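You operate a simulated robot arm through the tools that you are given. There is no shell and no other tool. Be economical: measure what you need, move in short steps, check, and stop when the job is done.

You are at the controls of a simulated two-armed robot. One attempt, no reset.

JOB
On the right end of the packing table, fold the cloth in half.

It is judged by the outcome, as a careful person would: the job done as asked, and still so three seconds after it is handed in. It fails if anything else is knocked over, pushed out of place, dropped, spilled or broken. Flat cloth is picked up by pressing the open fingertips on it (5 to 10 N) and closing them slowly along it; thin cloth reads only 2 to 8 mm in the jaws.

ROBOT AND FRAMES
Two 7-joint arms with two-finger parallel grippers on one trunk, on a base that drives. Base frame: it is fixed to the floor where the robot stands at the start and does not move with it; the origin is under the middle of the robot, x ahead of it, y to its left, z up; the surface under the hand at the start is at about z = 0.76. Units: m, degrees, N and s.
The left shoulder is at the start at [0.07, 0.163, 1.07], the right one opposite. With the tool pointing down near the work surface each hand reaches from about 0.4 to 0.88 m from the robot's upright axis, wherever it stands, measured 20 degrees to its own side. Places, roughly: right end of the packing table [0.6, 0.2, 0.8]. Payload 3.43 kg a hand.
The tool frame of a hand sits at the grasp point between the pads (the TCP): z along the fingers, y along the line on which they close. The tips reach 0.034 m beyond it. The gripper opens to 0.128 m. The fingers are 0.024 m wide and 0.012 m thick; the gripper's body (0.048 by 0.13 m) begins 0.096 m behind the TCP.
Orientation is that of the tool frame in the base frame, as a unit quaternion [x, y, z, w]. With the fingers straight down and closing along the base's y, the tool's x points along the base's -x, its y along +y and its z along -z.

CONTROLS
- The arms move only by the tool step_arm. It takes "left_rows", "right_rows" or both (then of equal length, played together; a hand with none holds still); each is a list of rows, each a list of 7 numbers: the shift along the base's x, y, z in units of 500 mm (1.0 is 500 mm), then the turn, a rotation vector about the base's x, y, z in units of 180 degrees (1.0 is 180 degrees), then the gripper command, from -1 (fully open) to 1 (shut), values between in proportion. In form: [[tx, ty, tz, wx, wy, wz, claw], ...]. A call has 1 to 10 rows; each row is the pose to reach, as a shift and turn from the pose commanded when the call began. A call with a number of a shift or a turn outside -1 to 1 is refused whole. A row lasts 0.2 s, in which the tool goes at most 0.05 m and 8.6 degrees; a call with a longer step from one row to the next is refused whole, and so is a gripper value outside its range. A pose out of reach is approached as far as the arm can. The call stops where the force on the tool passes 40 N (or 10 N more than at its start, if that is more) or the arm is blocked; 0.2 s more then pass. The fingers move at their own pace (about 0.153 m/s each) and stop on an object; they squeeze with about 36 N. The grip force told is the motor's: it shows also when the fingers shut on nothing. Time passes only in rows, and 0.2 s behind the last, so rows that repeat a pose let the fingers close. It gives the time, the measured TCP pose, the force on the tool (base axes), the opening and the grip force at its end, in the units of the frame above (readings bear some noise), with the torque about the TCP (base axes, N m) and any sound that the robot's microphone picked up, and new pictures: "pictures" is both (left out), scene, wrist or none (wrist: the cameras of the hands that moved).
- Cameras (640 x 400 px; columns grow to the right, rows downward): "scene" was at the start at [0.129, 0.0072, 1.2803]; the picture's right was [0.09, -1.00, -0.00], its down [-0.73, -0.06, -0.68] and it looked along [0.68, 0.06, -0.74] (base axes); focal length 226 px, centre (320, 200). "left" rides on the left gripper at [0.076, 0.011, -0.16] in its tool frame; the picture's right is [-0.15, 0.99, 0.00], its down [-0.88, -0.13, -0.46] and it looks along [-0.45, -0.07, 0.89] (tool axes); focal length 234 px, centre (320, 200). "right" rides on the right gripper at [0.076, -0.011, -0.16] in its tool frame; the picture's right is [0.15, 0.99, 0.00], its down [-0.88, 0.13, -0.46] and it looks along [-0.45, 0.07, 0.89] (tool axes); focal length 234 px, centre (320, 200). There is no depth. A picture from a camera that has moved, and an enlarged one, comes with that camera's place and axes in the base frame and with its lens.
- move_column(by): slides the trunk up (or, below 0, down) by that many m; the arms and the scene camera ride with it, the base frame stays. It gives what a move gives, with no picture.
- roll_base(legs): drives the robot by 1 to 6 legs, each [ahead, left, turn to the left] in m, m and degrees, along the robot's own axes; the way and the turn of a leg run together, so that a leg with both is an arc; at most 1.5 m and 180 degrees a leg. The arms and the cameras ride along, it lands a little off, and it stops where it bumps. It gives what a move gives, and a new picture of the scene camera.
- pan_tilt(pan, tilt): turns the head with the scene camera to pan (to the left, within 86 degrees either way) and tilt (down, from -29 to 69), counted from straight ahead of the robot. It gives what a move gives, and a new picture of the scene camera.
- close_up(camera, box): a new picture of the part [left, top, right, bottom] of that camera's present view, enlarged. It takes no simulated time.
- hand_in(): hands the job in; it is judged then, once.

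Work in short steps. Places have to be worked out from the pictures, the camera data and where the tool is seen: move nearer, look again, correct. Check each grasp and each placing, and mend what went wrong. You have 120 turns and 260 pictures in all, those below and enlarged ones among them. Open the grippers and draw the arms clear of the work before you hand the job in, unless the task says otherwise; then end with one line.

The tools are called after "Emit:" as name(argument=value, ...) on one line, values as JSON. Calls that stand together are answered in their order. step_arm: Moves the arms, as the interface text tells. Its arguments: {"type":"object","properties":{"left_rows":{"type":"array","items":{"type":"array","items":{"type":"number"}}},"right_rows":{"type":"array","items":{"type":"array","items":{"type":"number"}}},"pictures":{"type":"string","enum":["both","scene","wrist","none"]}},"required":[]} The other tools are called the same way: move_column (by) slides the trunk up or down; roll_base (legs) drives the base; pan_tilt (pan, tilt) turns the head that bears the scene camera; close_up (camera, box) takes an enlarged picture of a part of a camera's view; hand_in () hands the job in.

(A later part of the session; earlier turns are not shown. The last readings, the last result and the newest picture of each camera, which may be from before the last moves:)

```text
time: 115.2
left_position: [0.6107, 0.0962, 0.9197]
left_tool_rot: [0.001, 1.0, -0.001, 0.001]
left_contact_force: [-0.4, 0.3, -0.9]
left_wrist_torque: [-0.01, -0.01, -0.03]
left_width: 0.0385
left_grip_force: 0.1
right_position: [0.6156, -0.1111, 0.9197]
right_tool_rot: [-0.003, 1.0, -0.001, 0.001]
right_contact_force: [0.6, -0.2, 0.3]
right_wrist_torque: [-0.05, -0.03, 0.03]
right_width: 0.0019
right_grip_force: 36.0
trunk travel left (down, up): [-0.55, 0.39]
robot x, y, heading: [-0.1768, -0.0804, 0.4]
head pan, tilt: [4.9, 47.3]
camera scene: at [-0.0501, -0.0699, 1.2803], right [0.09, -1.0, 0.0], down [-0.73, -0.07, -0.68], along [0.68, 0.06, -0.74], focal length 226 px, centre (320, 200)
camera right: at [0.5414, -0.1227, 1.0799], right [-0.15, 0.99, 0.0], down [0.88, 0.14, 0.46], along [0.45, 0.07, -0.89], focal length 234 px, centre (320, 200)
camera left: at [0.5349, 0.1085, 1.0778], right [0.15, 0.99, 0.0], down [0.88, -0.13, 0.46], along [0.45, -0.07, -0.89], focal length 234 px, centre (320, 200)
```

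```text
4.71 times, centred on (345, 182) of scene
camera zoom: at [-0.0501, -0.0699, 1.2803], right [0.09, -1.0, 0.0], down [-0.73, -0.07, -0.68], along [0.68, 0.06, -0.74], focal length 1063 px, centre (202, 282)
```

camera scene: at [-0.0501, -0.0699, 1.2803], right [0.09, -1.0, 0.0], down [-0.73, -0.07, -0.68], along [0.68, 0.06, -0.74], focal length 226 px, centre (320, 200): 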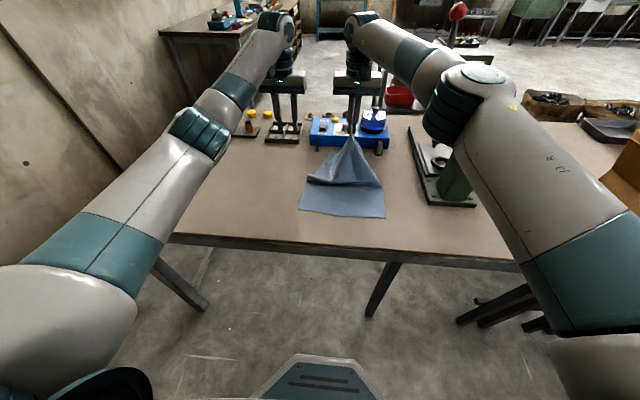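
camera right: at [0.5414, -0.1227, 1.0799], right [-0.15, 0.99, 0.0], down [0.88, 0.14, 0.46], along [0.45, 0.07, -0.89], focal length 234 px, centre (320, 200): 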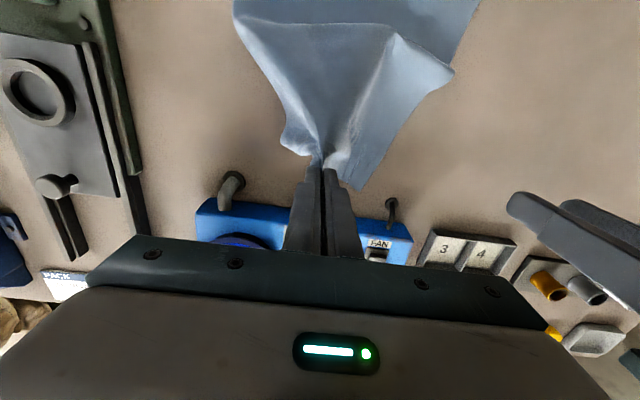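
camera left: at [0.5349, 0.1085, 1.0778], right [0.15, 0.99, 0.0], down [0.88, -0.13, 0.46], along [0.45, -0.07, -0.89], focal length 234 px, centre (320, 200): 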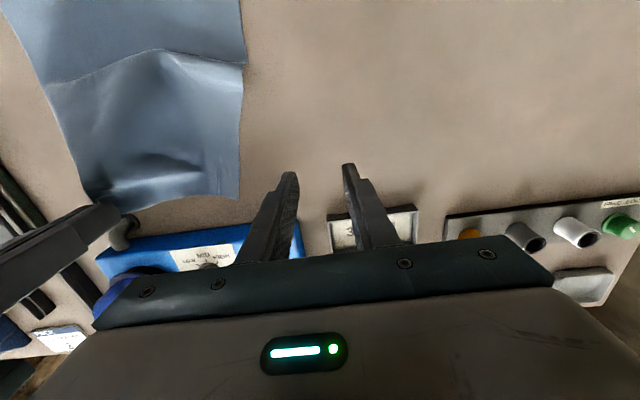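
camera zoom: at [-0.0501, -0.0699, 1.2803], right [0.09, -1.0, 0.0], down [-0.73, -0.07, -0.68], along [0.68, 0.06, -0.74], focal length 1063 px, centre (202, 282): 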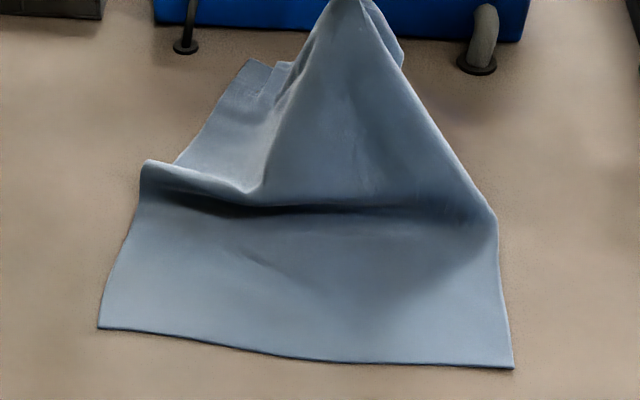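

The last row's step was too long; I'll repeat it with a gentler retreat.

Emit:
step_arm(right_rows=[[0.015, -0.01, -0.05, 0, 0, 0, 1], [0.03, -0.02, -0.1, 0, 0, 0, 1], [0.05, -0.03, -0.15, 0, 0, 0, 1], [0.07, -0.04, -0.2, 0, 0, 0, 1], [0.07, -0.04, -0.235, 0, 0, 0, 1], [0.07, -0.04, -0.235, 0, 0, 0, 0.8], [0.07, -0.04, -0.235, 0, 0, 0, 0.5], [0.07, -0.04, -0.2, 0, 0, 0, 0.5], [0.06, -0.04, -0.13, 0, 0, 0, 0.5], [0.03, -0.05, -0.06, 0, 0, 0, 0.5]])

Emit:
close_up(camera="scene", box=[280, 140, 410, 225])

```text
time: 117.4
left_position: [0.6106, 0.0955, 0.9203]
left_tool_rot: [0.0, 1.0, -0.002, 0.001]
left_contact_force: [-1.5, 0.4, 0.1]
left_wrist_torque: [0.04, -0.01, -0.06]
left_width: 0.0384
left_grip_force: 0.0
right_position: [0.6336, -0.136, 0.8905]
right_tool_rot: [-0.002, 1.0, -0.001, 0.0]
right_contact_force: [1.1, -1.0, 0.0]
right_wrist_torque: [-0.03, -0.03, 0.01]
right_width: 0.0321
right_grip_force: 0.1
right hand out of reach, approached as far as the arm can: row 3, 4, 5, 6, 7, 8, 9
trunk travel left (down, up): [-0.55, 0.39]
robot x, y, heading: [-0.1793, -0.0776, 0.4]
head pan, tilt: [4.9, 47.3]
camera scene: at [-0.0516, -0.0701, 1.2805], right [0.09, -1.0, 0.0], down [-0.73, -0.07, -0.68], along [0.68, 0.06, -0.73], focal length 226 px, centre (320, 200)
camera right: at [0.5595, -0.1476, 1.0508], right [-0.15, 0.99, 0.0], down [0.88, 0.14, 0.46], along [0.45, 0.07, -0.89], focal length 234 px, centre (320, 200)
```

scene: 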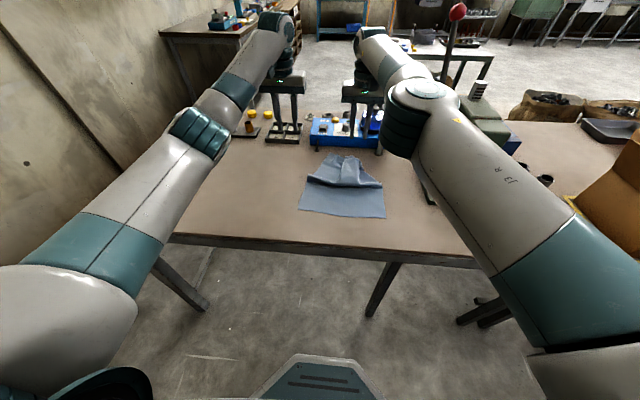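
right: 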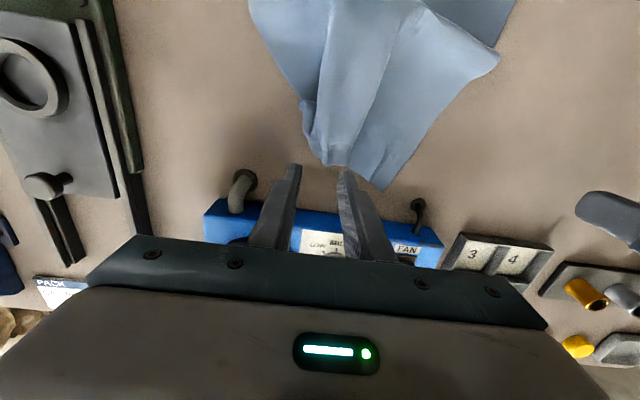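

```text
4.71 times, centred on (345, 182) of scene
camera zoom: at [-0.0516, -0.0701, 1.2805], right [0.09, -1.0, 0.0], down [-0.73, -0.07, -0.68], along [0.68, 0.06, -0.73], focal length 1063 px, centre (202, 282)
```

zoom: 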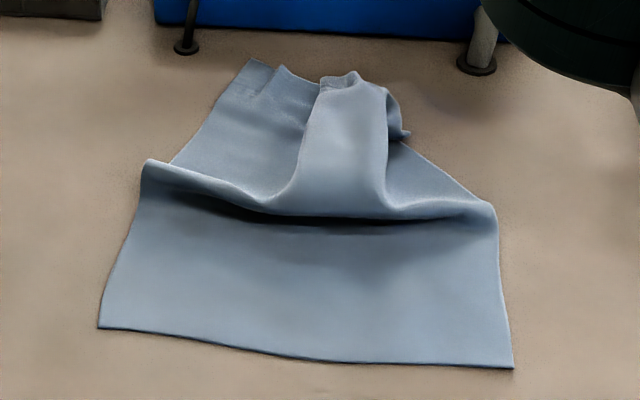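

The far part is now bunched (left corner ≈(0.675, −0.044)), and the right arm's elbow has moved too far inboard. I'll retract the right hand toward its own side first to restore its posture, and check.

Emit:
step_arm(right_rows=[[-0.06, -0.03, 0.03, 0, 0, 0, 0.4], [-0.13, -0.06, 0.06, 0, 0, 0, 0.4], [-0.2, -0.09, 0.08, 0, 0, 0, 0.4], [-0.28, -0.12, 0.1, 0, 0, 0, 0.4], [-0.36, -0.14, 0.1, 0, 0, 0, 0.4], [-0.44, -0.16, 0.1, 0, 0, 0, 0.4]], pictures="scene")

```text
time: 118.8
left_position: [0.6118, 0.0968, 0.9193]
left_tool_rot: [-0.001, 1.0, -0.001, 0.001]
left_contact_force: [0.6, 0.1, 0.6]
left_wrist_torque: [0.01, -0.01, 0.01]
left_width: 0.0384
left_grip_force: 0.1
right_position: [0.6352, -0.1555, 0.928]
right_tool_rot: [-0.002, 1.0, -0.002, -0.001]
right_contact_force: [0.1, 0.6, 0.1]
right_wrist_torque: [0.01, 0.01, 0.0]
right_width: 0.0384
right_grip_force: 0.1
right hand out of reach, approached as far as the arm can: row 1, 2, 3, 4, 5, 6
trunk travel left (down, up): [-0.55, 0.39]
robot x, y, heading: [-0.1809, -0.0793, 0.5]
head pan, tilt: [4.9, 47.3]
camera scene: at [-0.0495, -0.0705, 1.2803], right [0.09, -1.0, 0.0], down [-0.73, -0.07, -0.68], along [0.67, 0.06, -0.74], focal length 226 px, centre (320, 200)
```

scene: 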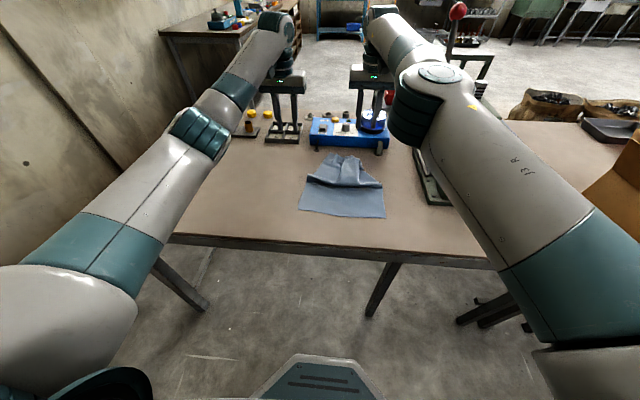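

The right arm has flipped the same way. I'll use the mirrored recipe, but away from the press: shift the base left 0.25 m, then back, with the left hand moved out of the way.

Emit:
roll_base(legs=[[0, 0.25, 0], [-0.17, 0, 0]])

Emit:
step_arm(left_rows=[[0, 0.06, 0.03, 0, 0, 0, 0.4], [0, 0.12, 0.06, 0, 0, 0, 0.4], [0, 0.18, 0.09, 0, 0, 0, 0.4], [0, 0.24, 0.12, 0, 0, 0, 0.4]], right_rows=[[0.03, -0.03, 0, 0, -0.04, 0, 0.4], [0.08, -0.06, 0, 0, -0.08, 0, 0.4], [0.13, -0.09, 0, 0, -0.12, 0, 0.4], [0.18, -0.12, 0, 0, -0.16, 0, 0.4]])

```text
time: 121.7
left_position: [0.4414, 0.3445, 0.9194]
left_tool_rot: [-0.001, 1.0, -0.001, 0.001]
left_contact_force: [-0.2, -0.1, 1.3]
left_wrist_torque: [-0.01, -0.02, 0.0]
left_width: 0.0384
left_grip_force: 0.0
right_position: [0.4655, 0.0951, 0.9297]
right_tool_rot: [-0.004, 1.0, -0.002, 0.0]
right_contact_force: [-0.7, 0.6, -0.3]
right_wrist_torque: [-0.03, -0.01, -0.02]
right_width: 0.0384
right_grip_force: 0.1
trunk travel left (down, up): [-0.55, 0.39]
robot x, y, heading: [-0.3497, 0.1735, 0.5]
head pan, tilt: [4.9, 47.3]
camera scene: at [-0.2197, 0.1785, 1.2803], right [0.09, -1.0, 0.0], down [-0.73, -0.07, -0.68], along [0.68, 0.06, -0.74], focal length 226 px, centre (320, 200)
```

scene: 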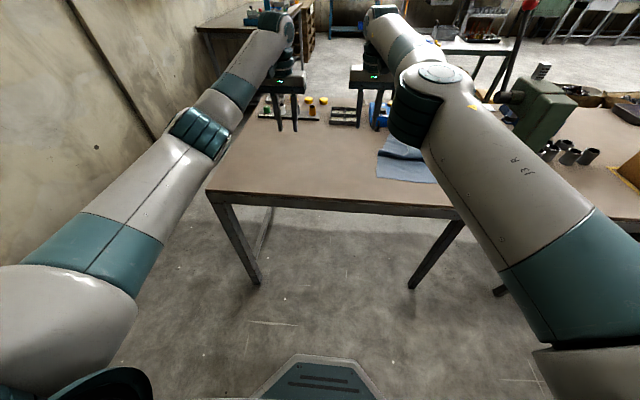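

```text
time: 122.7
left_position: [0.4403, 0.4635, 0.9779]
left_tool_rot: [0.0, 1.0, -0.002, 0.001]
left_contact_force: [0.8, -0.1, -0.4]
left_wrist_torque: [0.03, 0.0, 0.0]
left_width: 0.0383
left_grip_force: 0.1
right_position: [0.5795, 0.0484, 0.9461]
right_tool_rot: [-0.005, 0.975, -0.001, 0.224]
right_contact_force: [-0.3, -0.2, 0.7]
right_wrist_torque: [0.03, -0.04, -0.03]
right_width: 0.0386
right_grip_force: 0.0
right hand out of reach, approached as far as the arm can: row 1, 2, 3, 4
trunk travel left (down, up): [-0.55, 0.39]
robot x, y, heading: [-0.3467, 0.1674, 0.2]
head pan, tilt: [4.9, 47.3]
camera scene: at [-0.2197, 0.1786, 1.2803], right [0.09, -1.0, 0.0], down [-0.73, -0.07, -0.68], along [0.68, 0.06, -0.74], focal length 226 px, centre (320, 200)
camera right: at [0.4424, 0.0352, 1.0575], right [-0.14, 0.99, -0.07], down [0.59, 0.14, 0.79], along [0.79, 0.07, -0.6], focal length 234 px, centre (320, 200)
camera left: at [0.3644, 0.4766, 1.1359], right [0.14, 0.99, 0.0], down [0.88, -0.13, 0.46], along [0.45, -0.07, -0.89], focal length 234 px, centre (320, 200)
```

scene: 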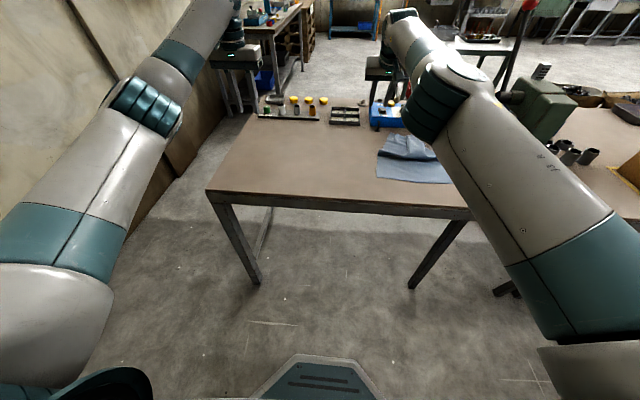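
right: 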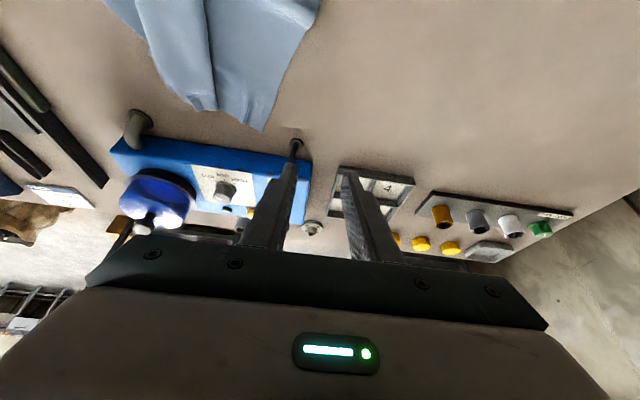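
left: 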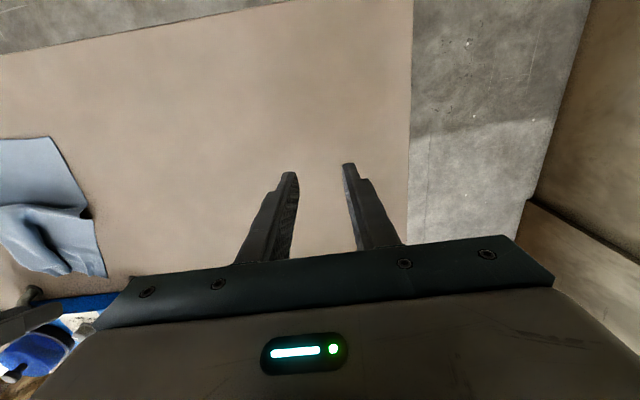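

Continuing: I'll finish the 45° tilt, then roll the right tool +65° (mirrored).

Emit:
step_arm(right_rows=[[0.01, -0.03, 0, 0, -0.035, 0, 0.4], [0.02, -0.06, 0, 0, -0.07, 0, 0.4], [0.03, -0.085, -0.01, 0, -0.106, 0, 0.4], [0.03, -0.085, -0.015, 0, -0.106, 0, 0.4]], pictures="none")

Emit:
step_arm(right_rows=[[0, 0, 0, 0.045, 0, 0, 0.4], [0, 0, 0, 0.09, 0, 0, 0.4], [0, 0, 0, 0.135, 0, 0, 0.4], [0, 0, 0, 0.18, 0, 0, 0.4], [0, 0, 0, 0.225, 0, 0, 0.4], [0, 0, 0, 0.27, 0, 0, 0.4], [0, 0, 0, 0.315, 0, 0, 0.4], [0, 0, 0, 0.36, 0, 0, 0.4]], pictures="none")

Emit:
step_arm(right_rows=[[0, 0.06, 0, 0, 0, 0, 0.4], [0, 0.12, 0, 0, 0, 0, 0.4], [0, 0.18, 0, 0, 0, 0, 0.4], [0, 0.24, 0, 0, 0, 0, 0.4], [-0.06, 0.28, 0, 0, 0, 0, 0.4], [-0.12, 0.3, 0.02, 0, 0, 0, 0.4], [-0.18, 0.3, 0.04, 0, 0, 0, 0.4], [-0.26, 0.3, 0.06, 0, 0, 0, 0.4], [-0.34, 0.3, 0.08, 0, 0, 0, 0.4]], pictures="scene")

```text
time: 123.7
left_position: [0.4409, 0.4641, 0.9775]
left_tool_rot: [-0.001, 1.0, -0.002, 0.001]
left_contact_force: [-0.3, 0.6, -0.5]
left_wrist_torque: [-0.02, -0.01, -0.01]
left_width: 0.0383
left_grip_force: 0.1
right_position: [0.6394, 0.0454, 0.958]
right_tool_rot: [-0.004, 0.931, -0.004, 0.365]
right_contact_force: [-0.4, -0.6, 0.0]
right_wrist_torque: [0.0, 0.0, -0.06]
right_width: 0.0384
right_grip_force: 0.0
right hand out of reach, approached as far as the arm can: row 1, 2, 3, 4
trunk travel left (down, up): [-0.55, 0.39]
robot x, y, heading: [-0.3449, 0.1696, 0.5]
head pan, tilt: [4.9, 47.3]
```

```text
time: 125.5
left_position: [0.4423, 0.4606, 0.9774]
left_tool_rot: [0.0, 1.0, -0.001, 0.0]
left_contact_force: [-0.4, -0.3, -1.5]
left_wrist_torque: [0.04, 0.03, 0.03]
left_width: 0.0382
left_grip_force: 0.0
right_position: [0.639, 0.0389, 0.9559]
right_tool_rot: [0.202, 0.781, 0.493, 0.325]
right_contact_force: [-1.3, -0.6, 0.0]
right_wrist_torque: [0.03, -0.01, 0.06]
right_width: 0.0383
right_grip_force: 0.0
right hand out of reach, approached as far as the arm can: row 1, 2, 3, 4, 5
trunk travel left (down, up): [-0.55, 0.39]
robot x, y, heading: [-0.3459, 0.1713, 0.4]
head pan, tilt: [4.9, 47.3]
```

```text
time: 127.5
left_position: [0.4398, 0.4636, 0.9769]
left_tool_rot: [-0.001, 1.0, -0.002, 0.001]
left_contact_force: [0.3, 0.3, -0.2]
left_wrist_torque: [0.04, 0.03, 0.01]
left_width: 0.0386
left_grip_force: 0.0
right_position: [0.4691, 0.1938, 0.9973]
right_tool_rot: [0.201, 0.782, 0.493, 0.325]
right_contact_force: [0.2, 1.4, -0.4]
right_wrist_torque: [0.02, 0.03, -0.07]
right_width: 0.0387
right_grip_force: 0.0
trunk travel left (down, up): [-0.55, 0.39]
robot x, y, heading: [-0.3494, 0.168, 0.4]
head pan, tilt: [4.9, 47.3]
camera scene: at [-0.2197, 0.1783, 1.2804], right [0.09, -1.0, 0.0], down [-0.73, -0.07, -0.68], along [0.68, 0.06, -0.74], focal length 226 px, centre (320, 200)
```

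scene: 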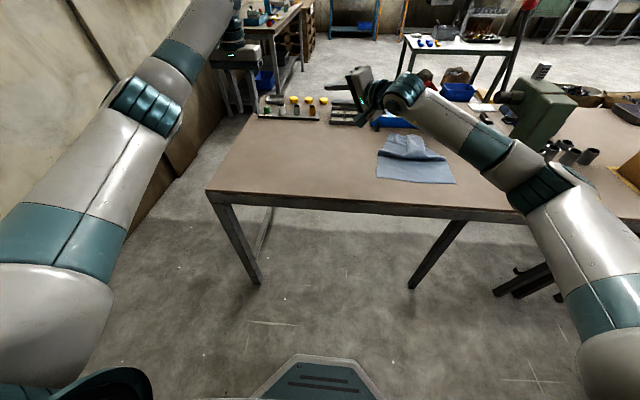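

The right elbow is already outboard. I'll unroll while moving out, then untilt.

Emit:
step_arm(right_rows=[[0, -0.08, 0.02, -0.02, 0, 0, 0.4], [0, -0.16, 0.04, -0.06, 0, 0, 0.4], [-0.02, -0.24, 0.06, -0.1, 0, 0, 0.4], [-0.06, -0.32, 0.06, -0.14, 0, 0, 0.4], [-0.1, -0.4, 0.06, -0.18, 0, 0, 0.4], [-0.14, -0.46, 0.06, -0.22, 0, 0, 0.4], [-0.18, -0.52, 0.06, -0.26, 0, 0, 0.4], [-0.22, -0.58, 0.06, -0.3, 0, 0, 0.4], [-0.26, -0.64, 0.06, -0.34, 0, 0, 0.4], [-0.28, -0.68, 0.06, -0.36, 0, 0, 0.4]], pictures="none")

Emit:
step_arm(right_rows=[[0.02, 0.02, 0, 0, 0.04, 0, 0.4], [0.04, 0.05, 0, 0, 0.08, 0, 0.4], [0.06, 0.1, 0, 0, 0.12, 0, 0.4], [0.08, 0.16, 0, 0, 0.16, 0, 0.4], [0.1, 0.22, 0, 0, 0.2, 0, 0.4], [0.12, 0.28, 0, 0, 0.238, 0, 0.4]])

Emit:
close_up(camera="scene", box=[360, 120, 480, 195])

```text
time: 129.7
left_position: [0.4417, 0.4643, 0.9779]
left_tool_rot: [-0.001, 1.0, -0.002, 0.001]
left_contact_force: [-0.9, -0.3, 0.4]
left_wrist_torque: [0.01, 0.0, 0.02]
left_width: 0.0384
left_grip_force: 0.1
right_position: [0.3282, -0.1469, 1.0251]
right_tool_rot: [-0.006, 0.925, -0.003, 0.381]
right_contact_force: [0.3, -0.9, 0.6]
right_wrist_torque: [0.03, 0.0, 0.06]
right_width: 0.0385
right_grip_force: 0.0
trunk travel left (down, up): [-0.55, 0.39]
robot x, y, heading: [-0.3474, 0.168, 0.7]
head pan, tilt: [4.9, 47.3]
```

```text
time: 131.1
left_position: [0.4425, 0.4644, 0.9764]
left_tool_rot: [-0.001, 1.0, -0.003, 0.001]
left_contact_force: [0.2, 0.5, -1.5]
left_wrist_torque: [-0.05, 0.02, 0.01]
left_width: 0.0387
left_grip_force: 0.0
right_position: [0.3875, -0.0045, 1.0282]
right_tool_rot: [-0.005, 1.0, -0.002, 0.016]
right_contact_force: [-0.2, -0.3, -0.5]
right_wrist_torque: [-0.02, 0.06, -0.02]
right_width: 0.0386
right_grip_force: 0.0
trunk travel left (down, up): [-0.55, 0.39]
robot x, y, heading: [-0.3452, 0.1717, 0.4]
head pan, tilt: [4.9, 47.3]
camera scene: at [-0.2183, 0.1805, 1.2801], right [0.09, -1.0, 0.0], down [-0.73, -0.07, -0.68], along [0.67, 0.06, -0.74], focal length 226 px, centre (320, 200)
camera right: at [0.3084, -0.0172, 1.1855], right [-0.16, 0.99, -0.01], down [0.86, 0.14, 0.48], along [0.48, 0.07, -0.88], focal length 234 px, centre (320, 200)
```

scene: 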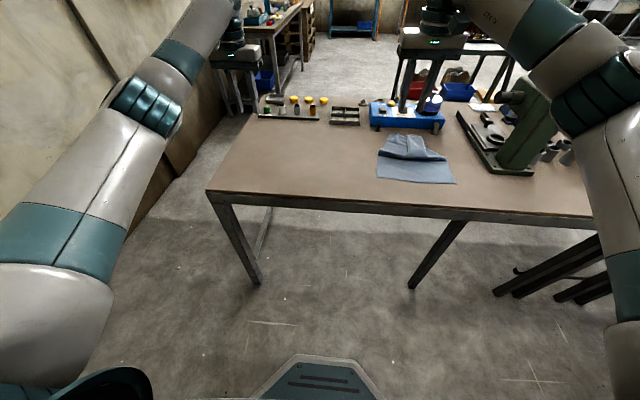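
right: 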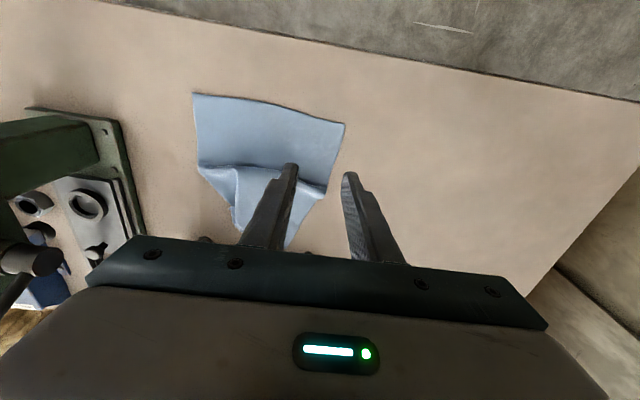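

```text
5.33 times, centred on (420, 158) of scene
camera zoom: at [-0.2183, 0.1805, 1.2801], right [0.09, -1.0, 0.0], down [-0.73, -0.07, -0.68], along [0.67, 0.06, -0.74], focal length 1204 px, centre (-213, 427)
```

zoom: 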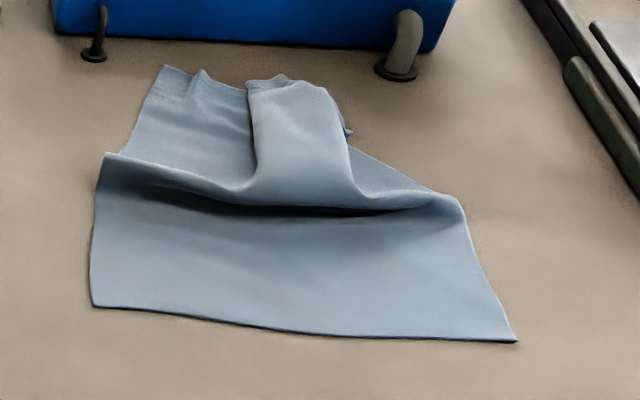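

Both arms are healthy again. The far part is bunched, so I'll use the right hand: grip the ridge at the far-left corner (≈(0.657, −0.073)), lift it so the far edge hangs, and lay it back down moving left. First I'll position the base.

Emit:
roll_base(legs=[[0, -0.11, 0], [0.22, 0, 0]])

Emit:
step_arm(right_rows=[[0.02, 0.02, -0.06, 0.0, -0.01, 0, 0.4], [0.04, 0.04, -0.12, 0.0, -0.01, 0, 0.4], [0.06, 0.06, -0.18, 0.0, -0.01, 0, 0.4], [0.07, 0.07, -0.24, 0.0, -0.01, 0, 0.4], [0.07, 0.075, -0.3, 0.0, -0.01, 0, 0.4]])

```text
time: 133.5
left_position: [0.6595, 0.3548, 0.9781]
left_tool_rot: [0.0, 1.0, -0.002, 0.001]
left_contact_force: [0.5, -0.2, 0.2]
left_wrist_torque: [-0.02, 0.0, 0.01]
left_width: 0.0387
left_grip_force: 0.0
right_position: [0.6044, -0.1154, 1.0274]
right_tool_rot: [-0.003, 1.0, -0.001, 0.017]
right_contact_force: [-0.1, 0.9, 0.2]
right_wrist_torque: [-0.02, 0.03, -0.02]
right_width: 0.0385
right_grip_force: 0.0
trunk travel left (down, up): [-0.55, 0.39]
robot x, y, heading: [-0.1297, 0.0663, 0.3]
head pan, tilt: [4.9, 47.3]
camera scene: at [-0.0014, 0.0708, 1.2803], right [0.09, -1.0, 0.0], down [-0.73, -0.07, -0.68], along [0.67, 0.06, -0.74], focal length 226 px, centre (320, 200)
```

scene: 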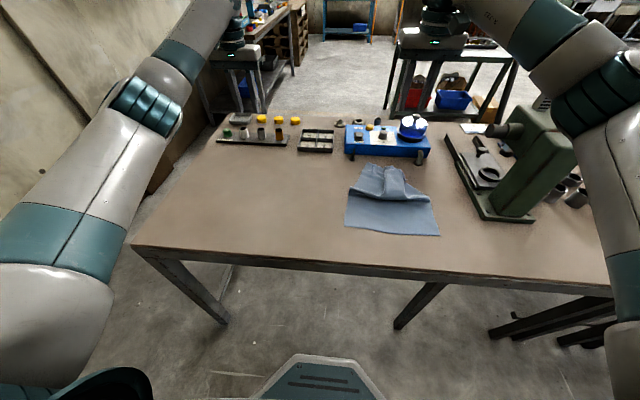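

```text
time: 134.7
left_position: [0.6588, 0.3555, 0.9769]
left_tool_rot: [0.0, 1.0, -0.002, 0.001]
left_contact_force: [0.5, 0.4, 0.0]
left_wrist_torque: [0.01, 0.01, -0.02]
left_width: 0.0384
left_grip_force: 0.1
right_position: [0.6374, -0.0776, 0.8761]
right_tool_rot: [-0.004, 0.999, -0.001, 0.034]
right_contact_force: [0.5, 0.8, -0.1]
right_wrist_torque: [-0.01, 0.01, 0.0]
right_width: 0.0381
right_grip_force: 0.0
trunk travel left (down, up): [-0.55, 0.39]
robot x, y, heading: [-0.1247, 0.0601, 0.3]
head pan, tilt: [4.9, 47.3]
camera scene: at [-0.0014, 0.0707, 1.2803], right [0.09, -1.0, 0.0], down [-0.73, -0.07, -0.68], along [0.67, 0.06, -0.74], focal length 226 px, centre (320, 200)
camera right: at [0.553, -0.0899, 1.0321], right [-0.16, 0.99, -0.01], down [0.85, 0.14, 0.51], along [0.51, 0.07, -0.86], focal length 234 px, centre (320, 200)
```

scene: 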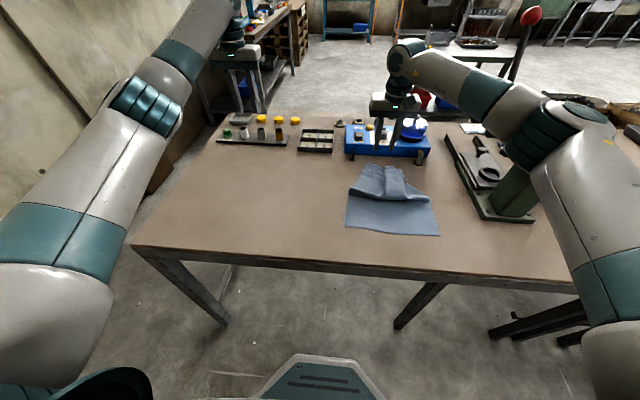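
right: 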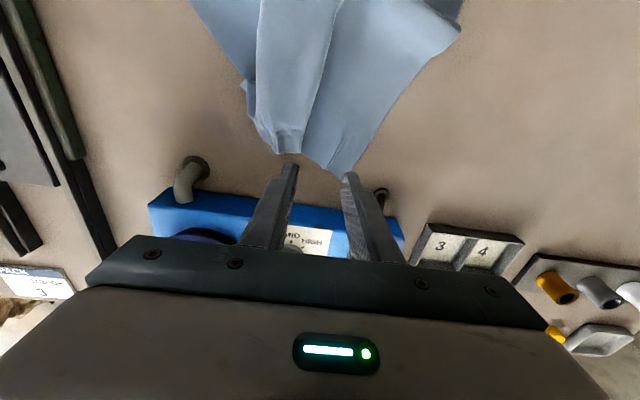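

I'll square the tilt and lower onto the ridge at the left corner (≈(0.664, −0.062)).

Emit:
step_arm(right_rows=[[0.02, 0.02, -0.04, 0.0, 0.021, 0, 0.4], [0.034, 0.028, -0.09, 0.0, 0.0215, 0, 0.4], [0.034, 0.028, -0.13, 0.0, 0.0215, 0, 0.4], [0.034, 0.028, -0.15, 0.0, 0.0215, 0, 0.4]], pictures="wrist")

```text
time: 135.7
left_position: [0.6583, 0.3555, 0.9766]
left_tool_rot: [0.0, 1.0, -0.002, 0.001]
left_contact_force: [-0.7, 0.1, 0.4]
left_wrist_torque: [-0.02, 0.0, -0.04]
left_width: 0.0387
left_grip_force: 0.1
right_position: [0.6561, -0.0635, 0.8039]
right_tool_rot: [-0.004, 1.0, 0.0, -0.001]
right_contact_force: [0.0, 0.2, -0.2]
right_wrist_torque: [0.02, 0.03, 0.0]
right_width: 0.0384
right_grip_force: 0.0
trunk travel left (down, up): [-0.55, 0.39]
robot x, y, heading: [-0.1323, 0.0616, 0.5]
head pan, tilt: [4.9, 47.3]
camera right: at [0.5823, -0.0763, 0.9628], right [-0.16, 0.99, 0.0], down [0.88, 0.14, 0.45], along [0.45, 0.07, -0.89], focal length 234 px, centre (320, 200)
```

right: 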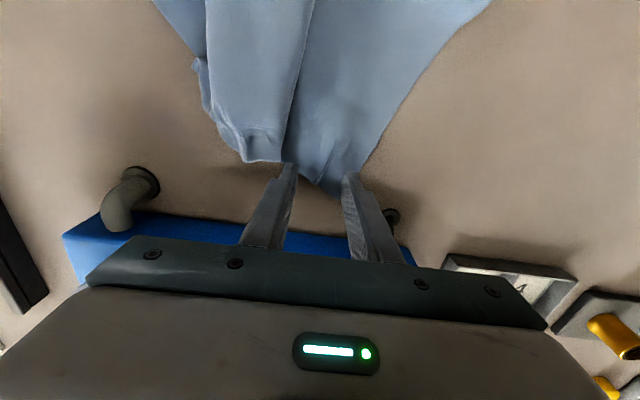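

Fingers straddle the corner. I'll go down to contact and close slowly.

Emit:
step_arm(right_rows=[[0, -0.01, -0.008, 0, 0, 0, 0.4], [0, -0.01, -0.016, 0, 0, 0, 0.4], [0, -0.01, -0.0185, 0, 0, 0, 0.46], [0, -0.01, -0.0185, 0, 0, 0, 0.54], [0, -0.01, -0.0185, 0, 0, 0, 0.62], [0, -0.01, -0.0185, 0, 0, 0, 0.7], [0, -0.01, -0.0185, 0, 0, 0, 0.78], [0, -0.01, -0.0185, 0, 0, 0, 0.88], [0, -0.01, -0.0185, 0, 0, 0, 1], [0, -0.01, -0.0185, 0, 0, 0, 1]], pictures="wrist")

```text
time: 137.9
left_position: [0.6574, 0.3552, 0.9777]
left_tool_rot: [0.0, 1.0, -0.001, 0.002]
left_contact_force: [0.3, 0.4, 0.4]
left_wrist_torque: [-0.01, 0.03, -0.02]
left_width: 0.0384
left_grip_force: 0.0
right_position: [0.6563, -0.0693, 0.7953]
right_tool_rot: [-0.005, 1.0, -0.001, 0.001]
right_contact_force: [1.1, 0.9, 6.6]
right_wrist_torque: [0.04, -0.01, 0.02]
right_width: 0.0025
right_grip_force: 35.7
trunk travel left (down, up): [-0.55, 0.39]
robot x, y, heading: [-0.1307, 0.0616, 0.6]
head pan, tilt: [4.9, 47.3]
camera right: at [0.5816, -0.0812, 0.9553], right [-0.16, 0.99, 0.0], down [0.88, 0.14, 0.46], along [0.45, 0.07, -0.89], focal length 234 px, centre (320, 200)
```

right: 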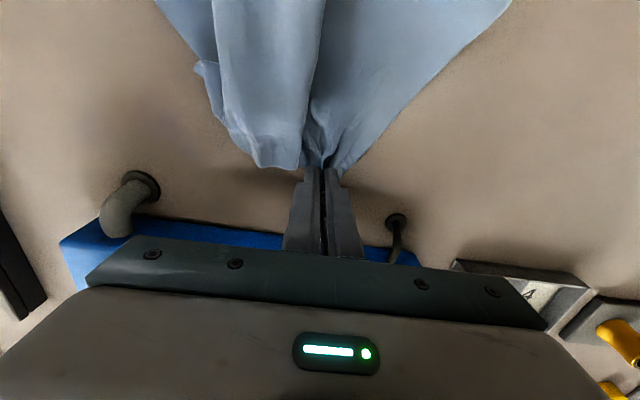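

Gripped (2.5 mm). I'll lift so the far edge hangs, swing to the right, and then lay it back down moving left.

Emit:
step_arm(right_rows=[[-0.02, -0.01, 0.08, 0, 0, 0, 1], [-0.05, -0.04, 0.16, 0, 0, 0, 1], [-0.08, -0.08, 0.24, 0, 0, 0, 1], [-0.1, -0.12, 0.32, 0, 0, 0, 1], [-0.11, -0.14, 0.38, 0, 0, 0, 1], [-0.11, -0.14, 0.38, 0, 0, 0, 1]])

```text
time: 139.3
left_position: [0.6592, 0.3556, 0.9775]
left_tool_rot: [0.0, 1.0, -0.002, 0.001]
left_contact_force: [-0.1, -0.4, 0.4]
left_wrist_torque: [-0.02, 0.05, -0.01]
left_width: 0.0384
left_grip_force: 0.0
right_position: [0.6022, -0.138, 0.9865]
right_tool_rot: [-0.004, 1.0, -0.001, -0.001]
right_contact_force: [0.3, -0.3, -0.7]
right_wrist_torque: [0.03, 0.01, 0.03]
right_width: 0.0028
right_grip_force: 36.0
trunk travel left (down, up): [-0.55, 0.39]
robot x, y, heading: [-0.1288, 0.0646, 0.3]
head pan, tilt: [4.9, 47.3]
camera scene: at [-0.0015, 0.0708, 1.2802], right [0.09, -1.0, 0.0], down [-0.73, -0.07, -0.68], along [0.67, 0.06, -0.74], focal length 226 px, centre (320, 200)
camera right: at [0.528, -0.1511, 1.146], right [-0.16, 0.99, 0.0], down [0.88, 0.14, 0.45], along [0.45, 0.07, -0.89], focal length 234 px, centre (320, 200)
```

scene: 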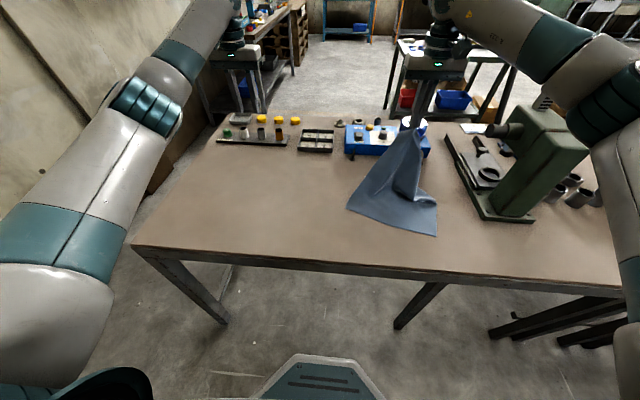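
right: 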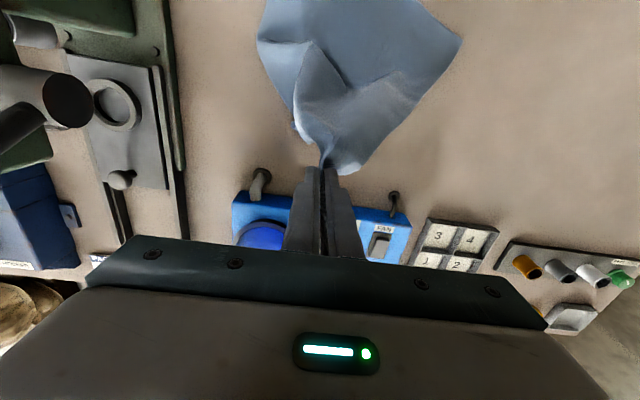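

The cloth hangs nicely from the left corner. Now I'll lay it down along a 45° descent to the left and release.

Emit:
step_arm(right_rows=[[0, 0.05, -0.06, 0, 0, 0, 1], [0.01, 0.11, -0.12, 0, 0, 0, 1], [0.02, 0.17, -0.18, 0, 0, 0, 1], [0.03, 0.23, -0.24, 0, 0, 0, 1], [0.04, 0.29, -0.3, 0, 0, 0, 1], [0.05, 0.34, -0.35, 0, 0, 0, 1], [0.055, 0.36, -0.37, 0, 0, 0, 1], [0.055, 0.36, -0.372, 0, 0, 0, 0.7], [0.055, 0.36, -0.37, 0, 0, 0, 0.4]], pictures="none")

Emit:
step_arm(right_rows=[[0, 0, 0.04, 0, 0, 0, 0.4], [0, 0, 0.12, 0, 0, 0, 0.4], [-0.02, -0.04, 0.2, 0, 0, 0, 0.4], [-0.08, -0.1, 0.26, 0, 0, 0, 0.4], [-0.14, -0.16, 0.3, 0, 0, 0, 0.4], [-0.2, -0.22, 0.32, 0, 0, 0, 0.4]])

Emit:
close_up(camera="scene", box=[325, 145, 455, 245])

```text
time: 141.3
left_position: [0.6589, 0.3552, 0.977]
left_tool_rot: [0.0, 1.0, -0.001, 0.001]
left_contact_force: [-0.6, -0.1, -0.4]
left_wrist_torque: [0.01, 0.01, -0.01]
left_width: 0.0384
left_grip_force: 0.0
right_position: [0.6286, 0.0412, 0.7988]
right_tool_rot: [-0.004, 1.0, -0.002, 0.0]
right_contact_force: [-0.1, 0.2, -0.5]
right_wrist_torque: [0.01, -0.01, -0.01]
right_width: 0.0386
right_grip_force: 0.1
trunk travel left (down, up): [-0.55, 0.39]
robot x, y, heading: [-0.1322, 0.0657, 0.4]
head pan, tilt: [4.9, 47.3]
```

```text
refused: row 4 steps farther than a row can; nothing moved
```

```text
4.00 times, centred on (390, 195) of scene
camera zoom: at [-0.0018, 0.071, 1.2803], right [0.09, -1.0, 0.0], down [-0.73, -0.07, -0.68], along [0.67, 0.06, -0.74], focal length 903 px, centre (40, 220)
```

zoom: 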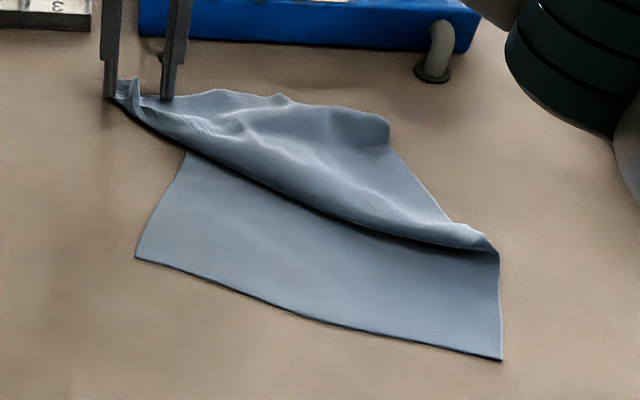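

The far edge is now mostly spread. I'll back the hand off with shorter steps and look from above.

Emit:
step_arm(right_rows=[[0, 0, 0.04, 0, 0, 0, 0.4], [0, 0, 0.12, 0, 0, 0, 0.4], [-0.02, -0.04, 0.2, 0, 0, 0, 0.4], [-0.06, -0.1, 0.24, 0, 0, 0, 0.4], [-0.1, -0.16, 0.28, 0, 0, 0, 0.4], [-0.14, -0.23, 0.32, 0, 0, 0, 0.4], [-0.18, -0.3, 0.36, 0, 0, 0, 0.4], [-0.22, -0.36, 0.38, 0, 0, 0, 0.4]], pictures="wrist")

Emit:
close_up(camera="scene", box=[325, 145, 455, 245])

```text
time: 143.1
left_position: [0.6577, 0.3543, 0.978]
left_tool_rot: [0.0, 1.0, -0.001, 0.001]
left_contact_force: [-0.5, 0.4, 1.0]
left_wrist_torque: [0.0, 0.0, 0.0]
left_width: 0.0383
left_grip_force: 0.1
right_position: [0.5185, -0.1408, 0.991]
right_tool_rot: [-0.005, 1.0, 0.0, -0.001]
right_contact_force: [0.5, -0.6, -0.1]
right_wrist_torque: [0.0, -0.05, 0.02]
right_width: 0.0386
right_grip_force: 0.1
trunk travel left (down, up): [-0.55, 0.39]
robot x, y, heading: [-0.1269, 0.06, 0.3]
head pan, tilt: [4.9, 47.3]
camera right: at [0.4442, -0.1535, 1.1506], right [-0.16, 0.99, 0.0], down [0.88, 0.14, 0.46], along [0.45, 0.07, -0.89], focal length 234 px, centre (320, 200)
```

right: 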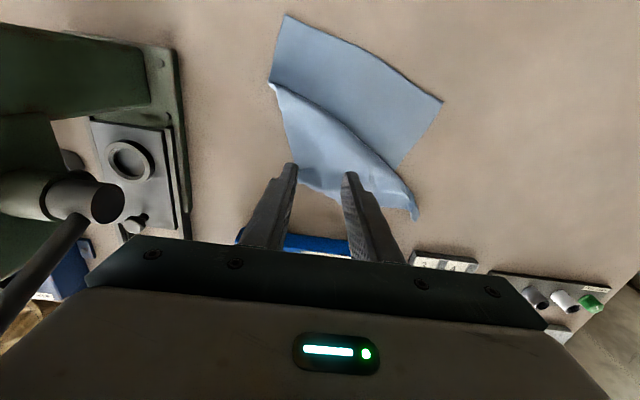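

```text
4.00 times, centred on (390, 195) of scene
camera zoom: at [-0.0025, 0.0696, 1.2804], right [0.09, -1.0, 0.0], down [-0.73, -0.07, -0.68], along [0.68, 0.06, -0.73], focal length 903 px, centre (40, 220)
```

zoom: 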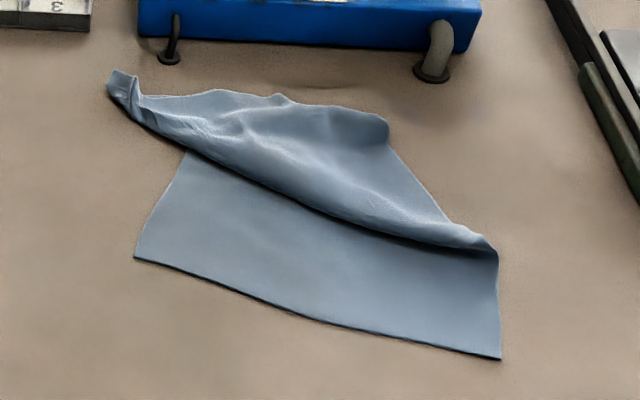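

New insight: the near half is clean and flat. I can grip both near corners and lift the whole cloth so it hangs straight (all tucks drop out). Then I lower it in a "<"-shaped path, hands first forward, then back toward me, which folds it in half with no hem. I'll reposition the base for that.

Emit:
roll_base(legs=[[-0.14, 0, 0], [0, -0.14, 0]])

Emit:
step_arm(left_rows=[[-0.03, -0.08, 0, 0, 0, 0, 0.4], [-0.06, -0.16, 0, 0, 0, 0, 0.4], [-0.09, -0.24, 0, 0, 0, 0, 0.4], [-0.12, -0.32, 0, 0, 0, 0, 0.4], [-0.15, -0.38, -0.04, 0, 0, 0, 0.4], [-0.15, -0.4, -0.12, 0, 0, 0, 0.4], [-0.15, -0.4, -0.2, 0, 0, 0, 0.4]], right_rows=[[0, 0.04, 0, 0, 0, 0, 0.4], [0, 0.08, 0, 0, 0, 0, 0.4], [0.01, 0.12, 0, 0, 0, 0, 0.4], [0.02, 0.16, 0, 0, 0, 0, 0.4], [0.02, 0.18, -0.06, 0, 0, 0, 0.4], [0.02, 0.18, -0.14, 0, 0, 0, 0.4], [0.02, 0.18, -0.22, 0, 0, 0, 0.4]])

```text
time: 145.4
left_position: [0.5204, 0.2135, 0.9777]
left_tool_rot: [-0.001, 1.0, -0.001, 0.001]
left_contact_force: [-0.2, -0.3, -0.7]
left_wrist_torque: [0.03, 0.0, 0.01]
left_width: 0.0384
left_grip_force: 0.1
right_position: [0.3804, -0.281, 0.9907]
right_tool_rot: [-0.006, 1.0, -0.001, -0.001]
right_contact_force: [-0.3, -0.3, 0.0]
right_wrist_torque: [-0.01, 0.0, -0.02]
right_width: 0.0382
right_grip_force: 0.1
trunk travel left (down, up): [-0.55, 0.39]
robot x, y, heading: [-0.2682, -0.0807, 0.2]
head pan, tilt: [4.9, 47.3]
camera scene: at [-0.1404, -0.0708, 1.2803], right [0.09, -1.0, 0.0], down [-0.73, -0.07, -0.68], along [0.67, 0.06, -0.74], focal length 226 px, centre (320, 200)
```

scene: 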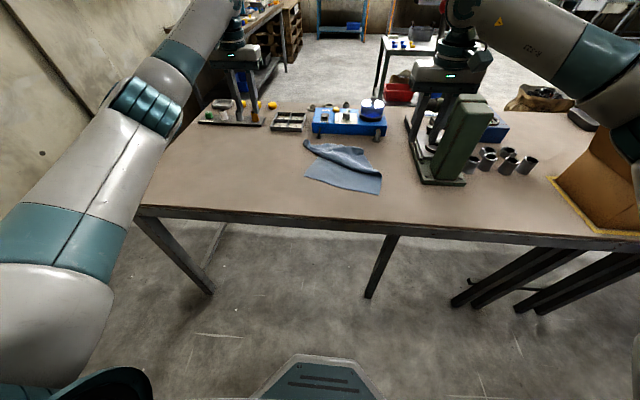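

```text
time: 147.0
left_position: [0.4448, 0.0138, 0.8768]
left_tool_rot: [-0.001, 1.0, -0.001, 0.0]
left_contact_force: [-0.5, 0.4, 0.7]
left_wrist_torque: [-0.03, 0.01, 0.01]
left_width: 0.0386
left_grip_force: 0.0
right_position: [0.3905, -0.1898, 0.8813]
right_tool_rot: [-0.005, 1.0, -0.001, -0.001]
right_contact_force: [0.0, 0.1, -0.3]
right_wrist_torque: [-0.01, 0.03, 0.04]
right_width: 0.0385
right_grip_force: 0.1
trunk travel left (down, up): [-0.55, 0.39]
robot x, y, heading: [-0.2672, -0.0805, 0.4]
head pan, tilt: [4.9, 47.3]
camera scene: at [-0.1395, -0.0705, 1.2803], right [0.09, -1.0, 0.0], down [-0.73, -0.07, -0.68], along [0.67, 0.06, -0.74], focal length 226 px, centre (320, 200)
camera right: at [0.3165, -0.2037, 1.0403], right [-0.16, 0.99, 0.0], down [0.88, 0.14, 0.45], along [0.45, 0.07, -0.89], focal length 234 px, centre (320, 200)
camera left: at [0.3679, 0.0261, 1.0344], right [0.14, 0.99, 0.0], down [0.88, -0.13, 0.46], along [0.45, -0.07, -0.89], focal length 234 px, centre (320, 200)
```

scene: 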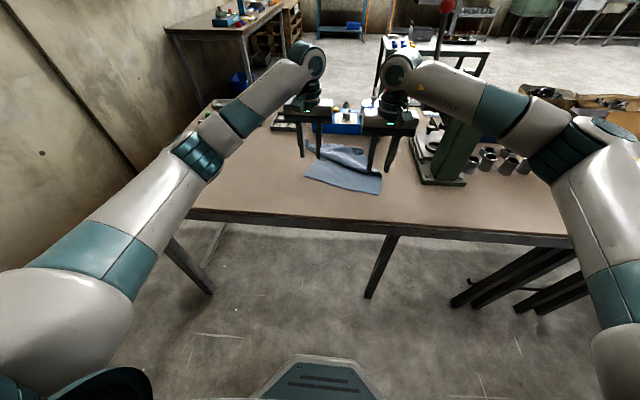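
right: 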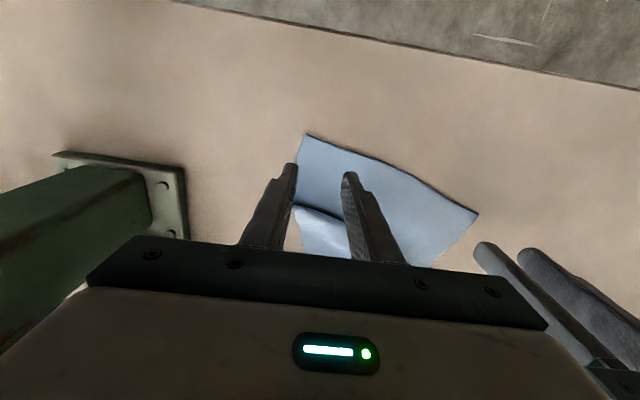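
left: 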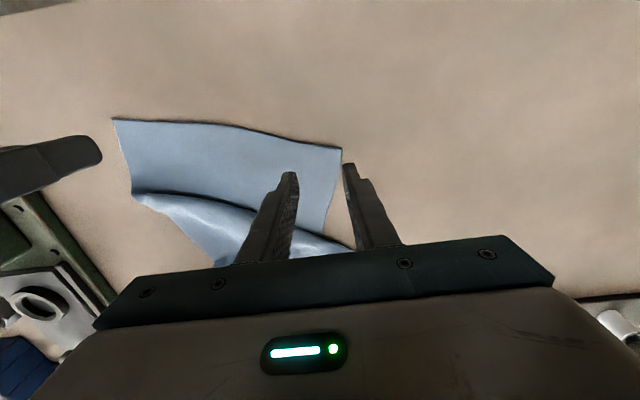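

Near corners measure (0.442, 0.039) and (0.374, −0.210). I'll lower onto the edge points about 3 cm in from each corner.

Emit:
step_arm(left_rows=[[-0.018, -0.008, -0.06, 0, 0, 0, 0.4], [-0.018, -0.008, -0.12, 0, 0, 0, 0.4], [-0.018, -0.008, -0.145, 0, 0, 0, 0.4], [-0.018, -0.008, -0.158, 0, 0, 0, 0.4]], right_rows=[[-0.013, 0.014, -0.06, 0, 0, 0, 0.4], [-0.013, 0.014, -0.12, 0, 0, 0, 0.4], [-0.013, 0.014, -0.15, 0, 0, 0, 0.4], [-0.013, 0.014, -0.167, 0, 0, 0, 0.4]], pictures="wrist")

```text
time: 148.0
left_position: [0.4343, 0.0104, 0.7972]
left_tool_rot: [0.0, 1.0, -0.002, 0.001]
left_contact_force: [-0.1, -0.4, -0.5]
left_wrist_torque: [-0.01, 0.05, -0.01]
left_width: 0.0387
left_grip_force: 0.0
right_position: [0.3844, -0.1844, 0.7973]
right_tool_rot: [-0.005, 1.0, -0.001, -0.001]
right_contact_force: [0.0, 0.2, 0.5]
right_wrist_torque: [-0.01, -0.03, -0.02]
right_width: 0.0386
right_grip_force: 0.1
trunk travel left (down, up): [-0.55, 0.39]
robot x, y, heading: [-0.2676, -0.08, 0.4]
head pan, tilt: [4.9, 47.3]
camera right: at [0.3105, -0.1966, 0.9569], right [-0.16, 0.99, 0.0], down [0.88, 0.14, 0.45], along [0.45, 0.07, -0.89], focal length 234 px, centre (320, 200)
camera left: at [0.3584, 0.0233, 0.9559], right [0.15, 0.99, 0.0], down [0.88, -0.13, 0.46], along [0.45, -0.07, -0.89], focal length 234 px, centre (320, 200)
```

right: 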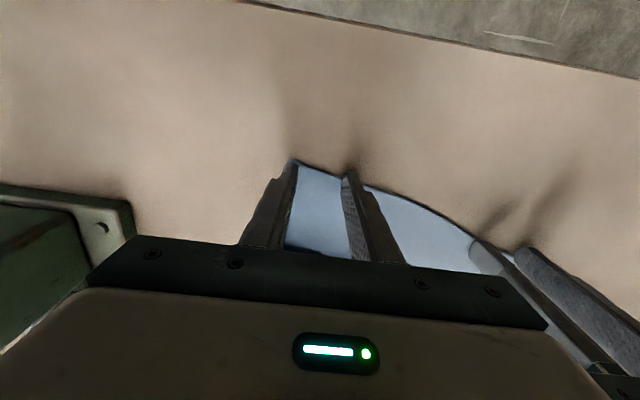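
left: 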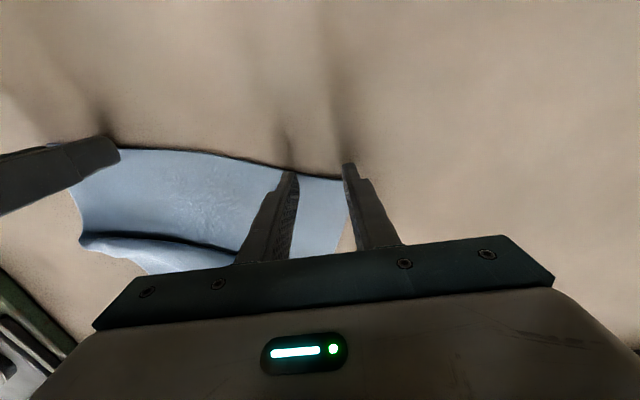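

The outer fingers are right at the corners, so I'll shift both inward ~8 mm and deeper by 6 mm, press lightly, then close slowly.

Emit:
step_arm(left_rows=[[0.012, -0.018, 0.004, 0, 0, 0, 0.4], [0.012, -0.018, -0.003, 0, 0, 0, 0.4], [0.012, -0.018, -0.006, 0, 0, 0, 0.4]], right_rows=[[0.011, 0.014, 0.004, 0, 0, 0, 0.4], [0.011, 0.014, -0.003, 0, 0, 0, 0.4], [0.011, 0.014, -0.006, 0, 0, 0, 0.4]], pictures="none")

```text
time: 148.8
left_position: [0.4406, 0.0015, 0.7946]
left_tool_rot: [-0.001, 1.0, -0.001, 0.001]
left_contact_force: [0.1, 0.3, 0.5]
left_wrist_torque: [0.01, 0.0, 0.02]
left_width: 0.0387
left_grip_force: 0.1
right_position: [0.3885, -0.1757, 0.7949]
right_tool_rot: [-0.005, 1.0, -0.002, 0.0]
right_contact_force: [1.9, -0.6, 6.1]
right_wrist_torque: [0.01, -0.03, -0.02]
right_width: 0.0383
right_grip_force: 0.0
trunk travel left (down, up): [-0.55, 0.39]
robot x, y, heading: [-0.2705, -0.0769, 0.3]
head pan, tilt: [4.9, 47.3]
```

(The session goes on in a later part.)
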